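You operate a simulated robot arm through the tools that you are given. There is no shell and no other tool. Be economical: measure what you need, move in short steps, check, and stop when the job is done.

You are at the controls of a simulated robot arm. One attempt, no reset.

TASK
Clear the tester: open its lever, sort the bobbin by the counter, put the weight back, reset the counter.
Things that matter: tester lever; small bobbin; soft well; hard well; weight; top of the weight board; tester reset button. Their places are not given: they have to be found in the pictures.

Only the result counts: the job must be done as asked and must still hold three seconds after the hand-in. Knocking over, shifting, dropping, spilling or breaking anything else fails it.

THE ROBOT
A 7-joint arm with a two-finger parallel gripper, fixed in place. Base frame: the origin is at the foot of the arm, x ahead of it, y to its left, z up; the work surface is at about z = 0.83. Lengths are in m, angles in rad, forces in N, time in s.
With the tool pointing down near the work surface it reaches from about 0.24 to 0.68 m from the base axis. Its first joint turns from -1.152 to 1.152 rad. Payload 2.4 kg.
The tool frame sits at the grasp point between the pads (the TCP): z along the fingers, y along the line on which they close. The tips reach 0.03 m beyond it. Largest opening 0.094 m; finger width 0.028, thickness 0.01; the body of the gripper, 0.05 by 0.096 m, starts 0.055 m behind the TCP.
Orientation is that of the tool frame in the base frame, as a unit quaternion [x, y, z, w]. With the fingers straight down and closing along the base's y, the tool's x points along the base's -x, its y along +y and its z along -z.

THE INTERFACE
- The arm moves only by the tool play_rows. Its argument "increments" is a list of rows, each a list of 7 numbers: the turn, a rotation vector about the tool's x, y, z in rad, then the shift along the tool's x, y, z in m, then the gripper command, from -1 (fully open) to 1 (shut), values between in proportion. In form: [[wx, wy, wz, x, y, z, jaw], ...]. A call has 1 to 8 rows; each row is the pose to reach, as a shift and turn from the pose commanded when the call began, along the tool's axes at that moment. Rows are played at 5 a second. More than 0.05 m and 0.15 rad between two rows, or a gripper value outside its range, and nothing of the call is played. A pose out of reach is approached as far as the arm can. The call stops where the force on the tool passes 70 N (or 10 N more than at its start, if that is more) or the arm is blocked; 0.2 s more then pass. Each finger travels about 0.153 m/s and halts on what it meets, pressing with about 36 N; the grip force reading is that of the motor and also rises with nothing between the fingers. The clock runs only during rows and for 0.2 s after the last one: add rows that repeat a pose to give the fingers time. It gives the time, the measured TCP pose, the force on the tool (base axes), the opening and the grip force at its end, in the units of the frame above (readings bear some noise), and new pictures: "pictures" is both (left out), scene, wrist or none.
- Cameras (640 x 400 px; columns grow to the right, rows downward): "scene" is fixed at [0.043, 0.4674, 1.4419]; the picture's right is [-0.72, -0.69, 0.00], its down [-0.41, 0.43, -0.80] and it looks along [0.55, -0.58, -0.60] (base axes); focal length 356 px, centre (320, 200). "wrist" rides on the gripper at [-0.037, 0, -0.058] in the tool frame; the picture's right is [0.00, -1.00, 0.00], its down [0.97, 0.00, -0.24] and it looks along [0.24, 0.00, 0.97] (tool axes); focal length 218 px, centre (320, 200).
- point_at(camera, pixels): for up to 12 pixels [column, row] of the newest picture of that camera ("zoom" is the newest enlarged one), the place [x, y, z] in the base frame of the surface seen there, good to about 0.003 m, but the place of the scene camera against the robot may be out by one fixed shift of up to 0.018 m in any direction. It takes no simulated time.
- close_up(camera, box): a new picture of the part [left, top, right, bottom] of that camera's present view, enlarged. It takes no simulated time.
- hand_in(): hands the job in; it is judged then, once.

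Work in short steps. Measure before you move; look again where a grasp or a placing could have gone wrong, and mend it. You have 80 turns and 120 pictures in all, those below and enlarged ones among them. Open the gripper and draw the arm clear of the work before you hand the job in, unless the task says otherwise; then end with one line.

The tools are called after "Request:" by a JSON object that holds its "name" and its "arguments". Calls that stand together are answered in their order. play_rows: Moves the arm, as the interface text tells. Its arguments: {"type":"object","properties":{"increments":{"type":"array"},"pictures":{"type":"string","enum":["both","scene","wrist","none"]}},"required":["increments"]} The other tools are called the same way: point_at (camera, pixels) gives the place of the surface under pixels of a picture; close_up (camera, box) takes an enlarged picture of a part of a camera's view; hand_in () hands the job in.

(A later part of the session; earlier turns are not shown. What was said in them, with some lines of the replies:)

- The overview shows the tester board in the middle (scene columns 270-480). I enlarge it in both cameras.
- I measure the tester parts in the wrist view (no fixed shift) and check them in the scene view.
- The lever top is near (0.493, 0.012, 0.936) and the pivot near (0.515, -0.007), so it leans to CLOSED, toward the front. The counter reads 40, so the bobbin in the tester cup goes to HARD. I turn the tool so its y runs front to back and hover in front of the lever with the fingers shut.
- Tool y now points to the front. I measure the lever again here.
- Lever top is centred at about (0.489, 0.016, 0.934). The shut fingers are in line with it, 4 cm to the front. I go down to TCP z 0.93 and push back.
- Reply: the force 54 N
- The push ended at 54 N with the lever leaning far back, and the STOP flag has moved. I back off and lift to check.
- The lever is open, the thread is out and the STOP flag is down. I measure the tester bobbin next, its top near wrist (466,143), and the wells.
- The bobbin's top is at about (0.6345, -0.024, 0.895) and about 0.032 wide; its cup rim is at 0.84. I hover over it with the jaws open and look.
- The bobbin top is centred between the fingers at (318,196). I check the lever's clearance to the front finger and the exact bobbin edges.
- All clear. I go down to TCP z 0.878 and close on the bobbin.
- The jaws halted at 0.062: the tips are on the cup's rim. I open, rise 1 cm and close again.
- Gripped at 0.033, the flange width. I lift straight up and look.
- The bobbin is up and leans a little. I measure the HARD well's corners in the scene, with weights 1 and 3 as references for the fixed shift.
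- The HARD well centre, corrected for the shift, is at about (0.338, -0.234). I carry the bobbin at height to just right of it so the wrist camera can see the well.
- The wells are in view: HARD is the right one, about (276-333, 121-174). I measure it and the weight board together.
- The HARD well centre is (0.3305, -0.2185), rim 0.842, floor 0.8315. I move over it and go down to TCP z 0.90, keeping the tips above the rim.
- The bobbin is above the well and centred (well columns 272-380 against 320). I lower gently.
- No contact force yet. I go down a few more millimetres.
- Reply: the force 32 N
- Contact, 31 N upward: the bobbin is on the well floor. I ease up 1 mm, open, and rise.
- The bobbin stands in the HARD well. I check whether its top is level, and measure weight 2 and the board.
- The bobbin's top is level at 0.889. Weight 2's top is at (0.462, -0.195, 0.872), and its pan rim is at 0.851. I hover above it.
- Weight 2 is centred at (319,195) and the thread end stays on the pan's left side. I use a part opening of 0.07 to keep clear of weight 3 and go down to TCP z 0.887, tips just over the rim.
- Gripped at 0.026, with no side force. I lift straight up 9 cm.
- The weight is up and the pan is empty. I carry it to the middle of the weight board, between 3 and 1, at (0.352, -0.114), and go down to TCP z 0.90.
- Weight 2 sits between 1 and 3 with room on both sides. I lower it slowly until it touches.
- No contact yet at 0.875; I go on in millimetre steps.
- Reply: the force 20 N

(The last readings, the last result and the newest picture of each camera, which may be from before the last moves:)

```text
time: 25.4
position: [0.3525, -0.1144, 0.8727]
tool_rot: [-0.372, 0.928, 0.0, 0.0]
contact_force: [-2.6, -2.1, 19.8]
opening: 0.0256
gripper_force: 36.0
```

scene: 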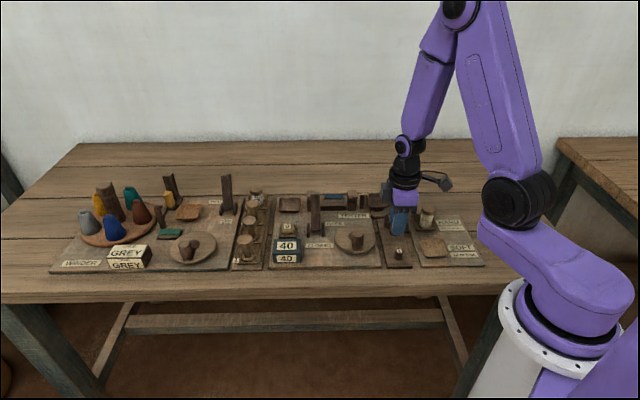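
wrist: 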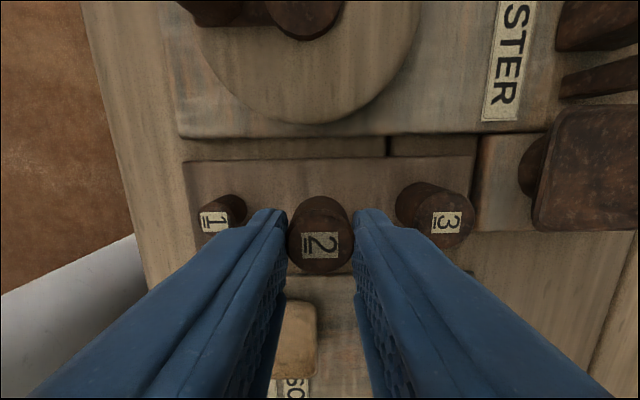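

Contact, 20 N. I ease up, open only to about 0.042, and rise clear.

Request:
{"name": "play_rows", "arguments": {"increments": [[0, 0, 0, 0, 0, -0.001, 1], [0, 0, 0, 0, 0, -0.001, 0.106], [0, 0, 0, 0, 0, -0.001, 0.106], [0, 0, 0, 0, 0, -0.04, 0.106], [0, 0, 0, 0, 0, -0.085, 0.106], [0, 0, 0, 0, 0, -0.13, 0.106], [0, 0, 0, 0, 0, -0.13, 0.106]]}}

Request:
{"name": "close_up", "arguments": {"camera": "scene", "box": [350, 180, 450, 270]}}

```text
time: 27.0
position: [0.352, -0.1147, 1.0001]
tool_rot: [-0.373, 0.928, 0.0, 0.0]
contact_force: [0.7, -0.5, 0.4]
opening: 0.0419
gripper_force: 0.1
```

scene: 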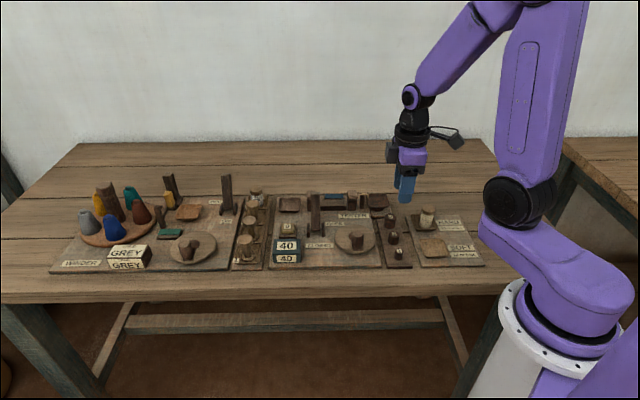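
wrist: 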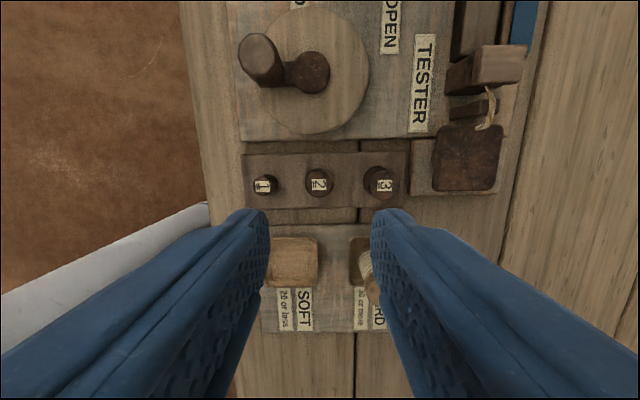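

```text
4.44 times, centred on (400, 225) of scene
```

zoom: 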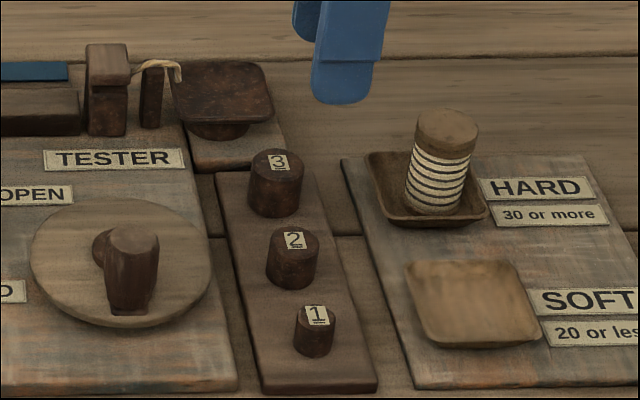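

Weight 2 stands on the board between 1 and 3. Next is the reset button, top at about (0.559, 0.050, 0.86): I hover over it with the jaws shut.

Request:
{"name": "play_rows", "arguments": {"increments": [[0, 0, 0, -0.044, -0.004, -0.01, 1], [0, 0, 0, -0.088, -0.008, -0.01, 1], [0, 0, 0, -0.132, -0.012, -0.01, 1], [0, 0, 0, -0.176, -0.016, -0.01, 1], [0, 0, 0, -0.22, -0.02, -0.01, 1], [0, 0, 0, -0.2437, -0.024, -0.01, 1], [0, 0, 0, -0.2437, -0.024, -0.01, 1]]}}

Request:
{"name": "close_up", "arguments": {"camera": "wrist", "box": [220, 80, 420, 220]}}

```text
time: 28.6
position: [0.5438, 0.0375, 1.0122]
tool_rot: [-0.372, 0.928, -0.001, -0.001]
contact_force: [-0.6, -0.4, -0.6]
opening: 0.0
gripper_force: 32.9
```

scene: 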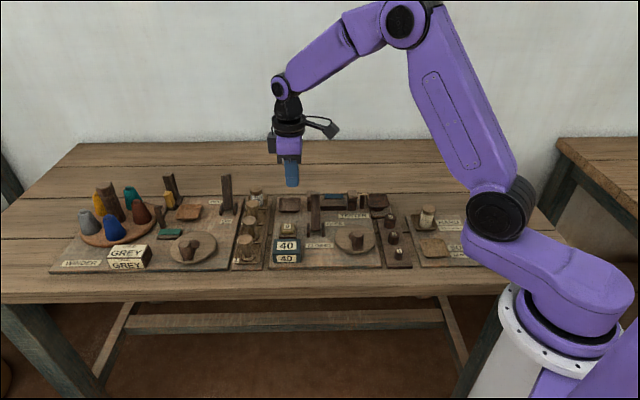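
wrist: 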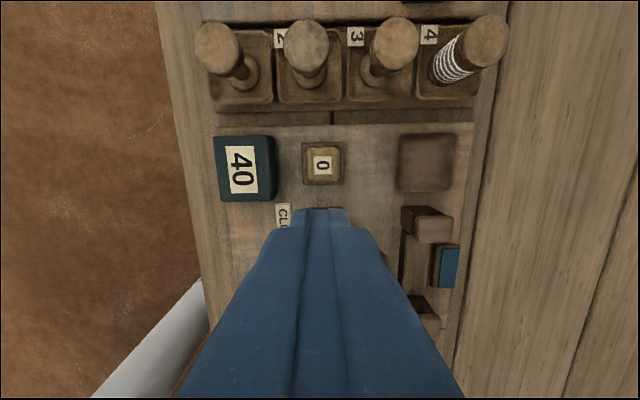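

```text
2.86 times, centred on (320, 150) of wrist
```

zoom: 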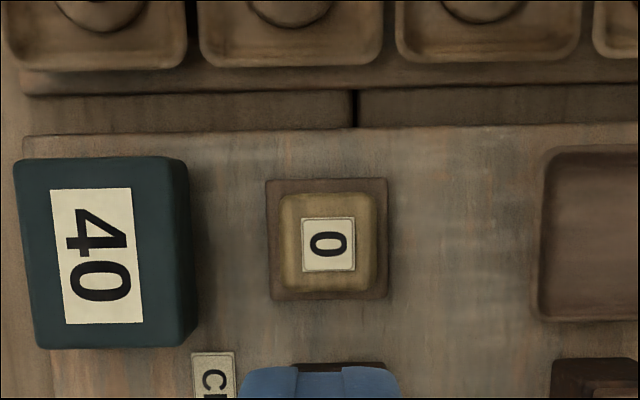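

The button's top is centred at wrist (322,165); I measure it.

Request:
{"name": "point_at", "arguments": {"camera": "wrist", "pixels": [[322, 165], [316, 158], [329, 158], [316, 173], [329, 173], [326, 166]]}}

```text
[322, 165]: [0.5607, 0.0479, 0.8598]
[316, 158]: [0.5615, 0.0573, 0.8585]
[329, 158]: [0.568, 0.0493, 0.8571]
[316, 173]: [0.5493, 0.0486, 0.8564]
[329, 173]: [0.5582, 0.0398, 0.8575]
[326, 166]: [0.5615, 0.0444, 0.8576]
```

Button centre (0.559, 0.0485, 0.858). I move above it, go down to tips at 0.865, then press a few millimetres.

Request:
{"name": "play_rows", "arguments": {"increments": [[0, 0, 0, -0.0186, -0.0026, 0.03, 1], [0, 0, 0, -0.0186, -0.0026, 0.075, 1], [0, 0, 0, -0.0186, -0.0026, 0.112, 1], [0, 0, 0, -0.0186, -0.0026, 0.119, 1], [0, 0, 0, -0.0186, -0.0026, 0.123, 1], [0, 0, 0, -0.0186, -0.0026, 0.126, 1], [0, 0, 0, -0.0186, -0.0026, 0.129, 1], [0, 0, 0, -0.0186, -0.0026, 0.129, 1]]}}

Request:
{"name": "close_up", "arguments": {"camera": "scene", "box": [250, 180, 350, 270]}}

```text
time: 30.4
position: [0.5602, 0.0489, 0.8825]
tool_rot: [-0.373, 0.928, 0.0, -0.001]
contact_force: [-0.2, 0.9, 1.0]
opening: 0.0
gripper_force: 32.7
```

scene: 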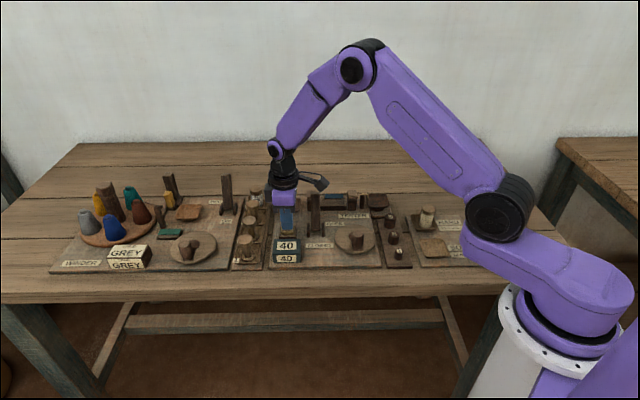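
wrist: 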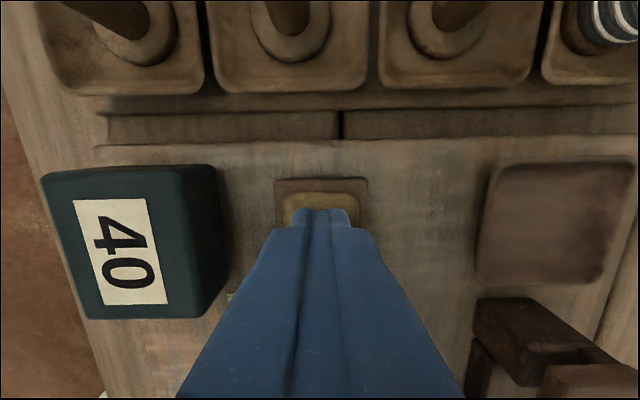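

```text
4.44 times, centred on (300, 225) of scene
```

zoom: 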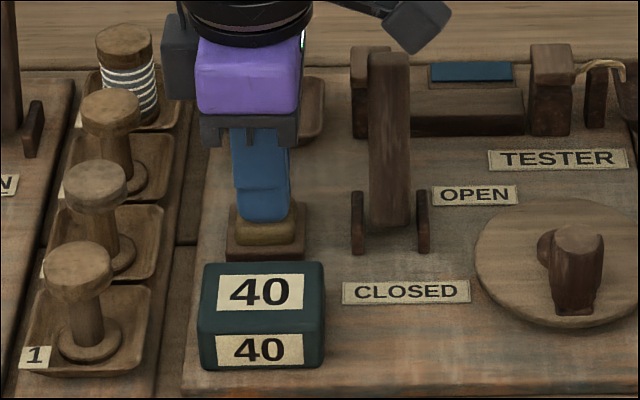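

Barely any force and the counter still reads 40. I press 6 mm further.

Request:
{"name": "play_rows", "arguments": {"increments": [[0, 0, 0, 0, 0, 0.002, 1], [0, 0, 0, 0, 0, 0.004, 1], [0, 0, 0, 0, 0, 0.006, 1], [0, 0, 0, 0, 0, 0.006, 1]], "pictures": "none"}}

Request:
{"name": "close_up", "arguments": {"camera": "scene", "box": [250, 180, 350, 270]}}

```text
time: 31.4
position: [0.5599, 0.0485, 0.8777]
tool_rot: [-0.373, 0.928, -0.001, 0.001]
contact_force: [-5.5, -2.4, 16.9]
opening: 0.0
gripper_force: 33.1
```

```text
4.44 times, centred on (300, 225) of scene
```

zoom: 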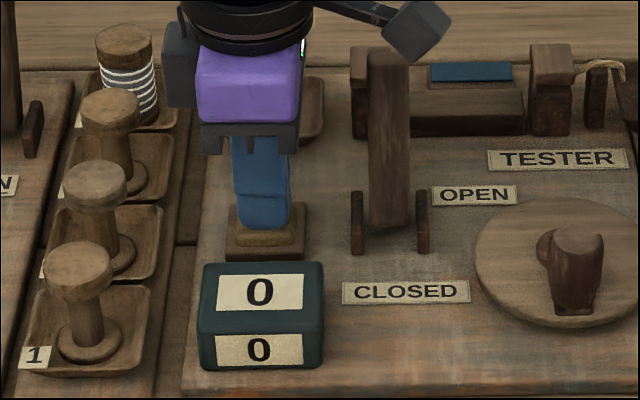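

The counter reads 0. I rise clear, open the gripper and check everything.

Request:
{"name": "play_rows", "arguments": {"increments": [[0, 0, 0, 0, 0, -0.04, 1], [0, 0, 0, 0, 0, -0.08, 1], [0, 0, 0, 0, 0, -0.12, 1], [0, 0, 0, 0, 0, -0.16, 1], [0, 0, 0, 0, 0, -0.2, 0], [0, 0, 0, 0, 0, -0.22, -1], [0, 0, 0, 0, 0, -0.22, -1]]}}

Request:
{"name": "close_up", "arguments": {"camera": "scene", "box": [230, 150, 490, 290]}}

```text
time: 33.0
position: [0.5616, 0.0486, 1.0976]
tool_rot: [-0.373, 0.928, 0.0, -0.001]
contact_force: [-0.8, 0.6, 0.9]
opening: 0.0938
gripper_force: 0.1
```

scene: 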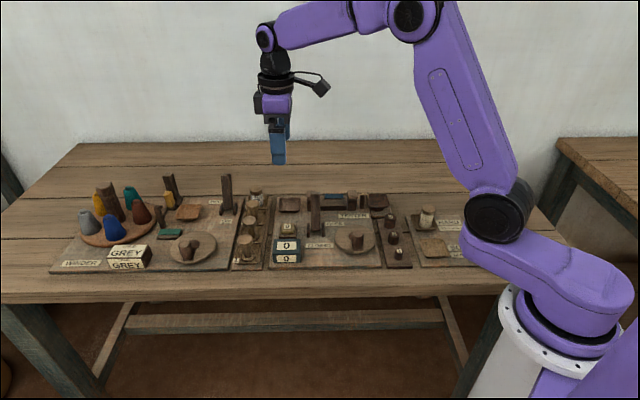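
wrist: 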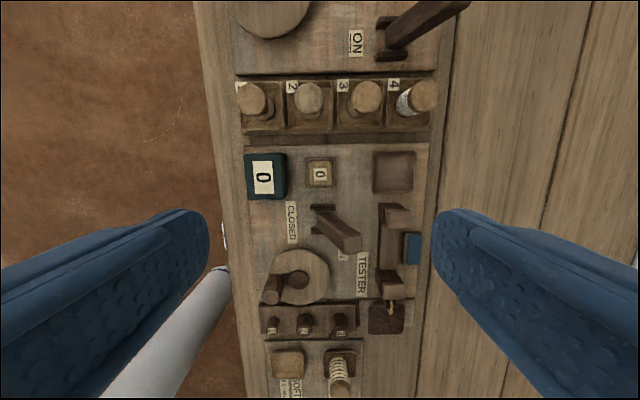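

```text
2.46 times, centred on (360, 220) of scene
```

zoom: 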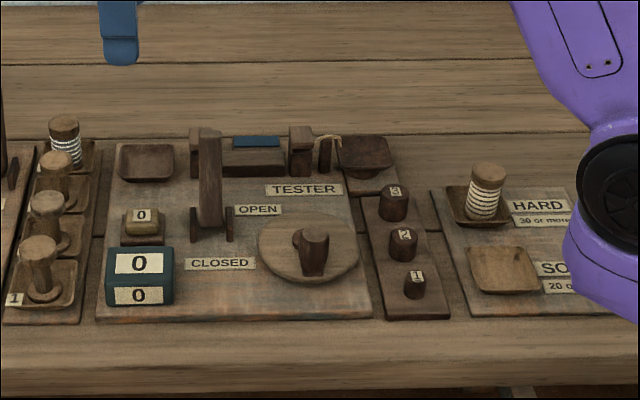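

Everything is in place: lever open, bobbin in HARD, weight 2 on its board, counter at 0, arm clear and gripper open. I hand in.

Request:
{"name": "hand_in", "arguments": {}}

```text
The job is handed in.
```

The tester is cleared and handed in: the lever is open, the bobbin is in the HARD well (the counter read 40), weight 2 is back on the weight board, and the counter is reset to 0.
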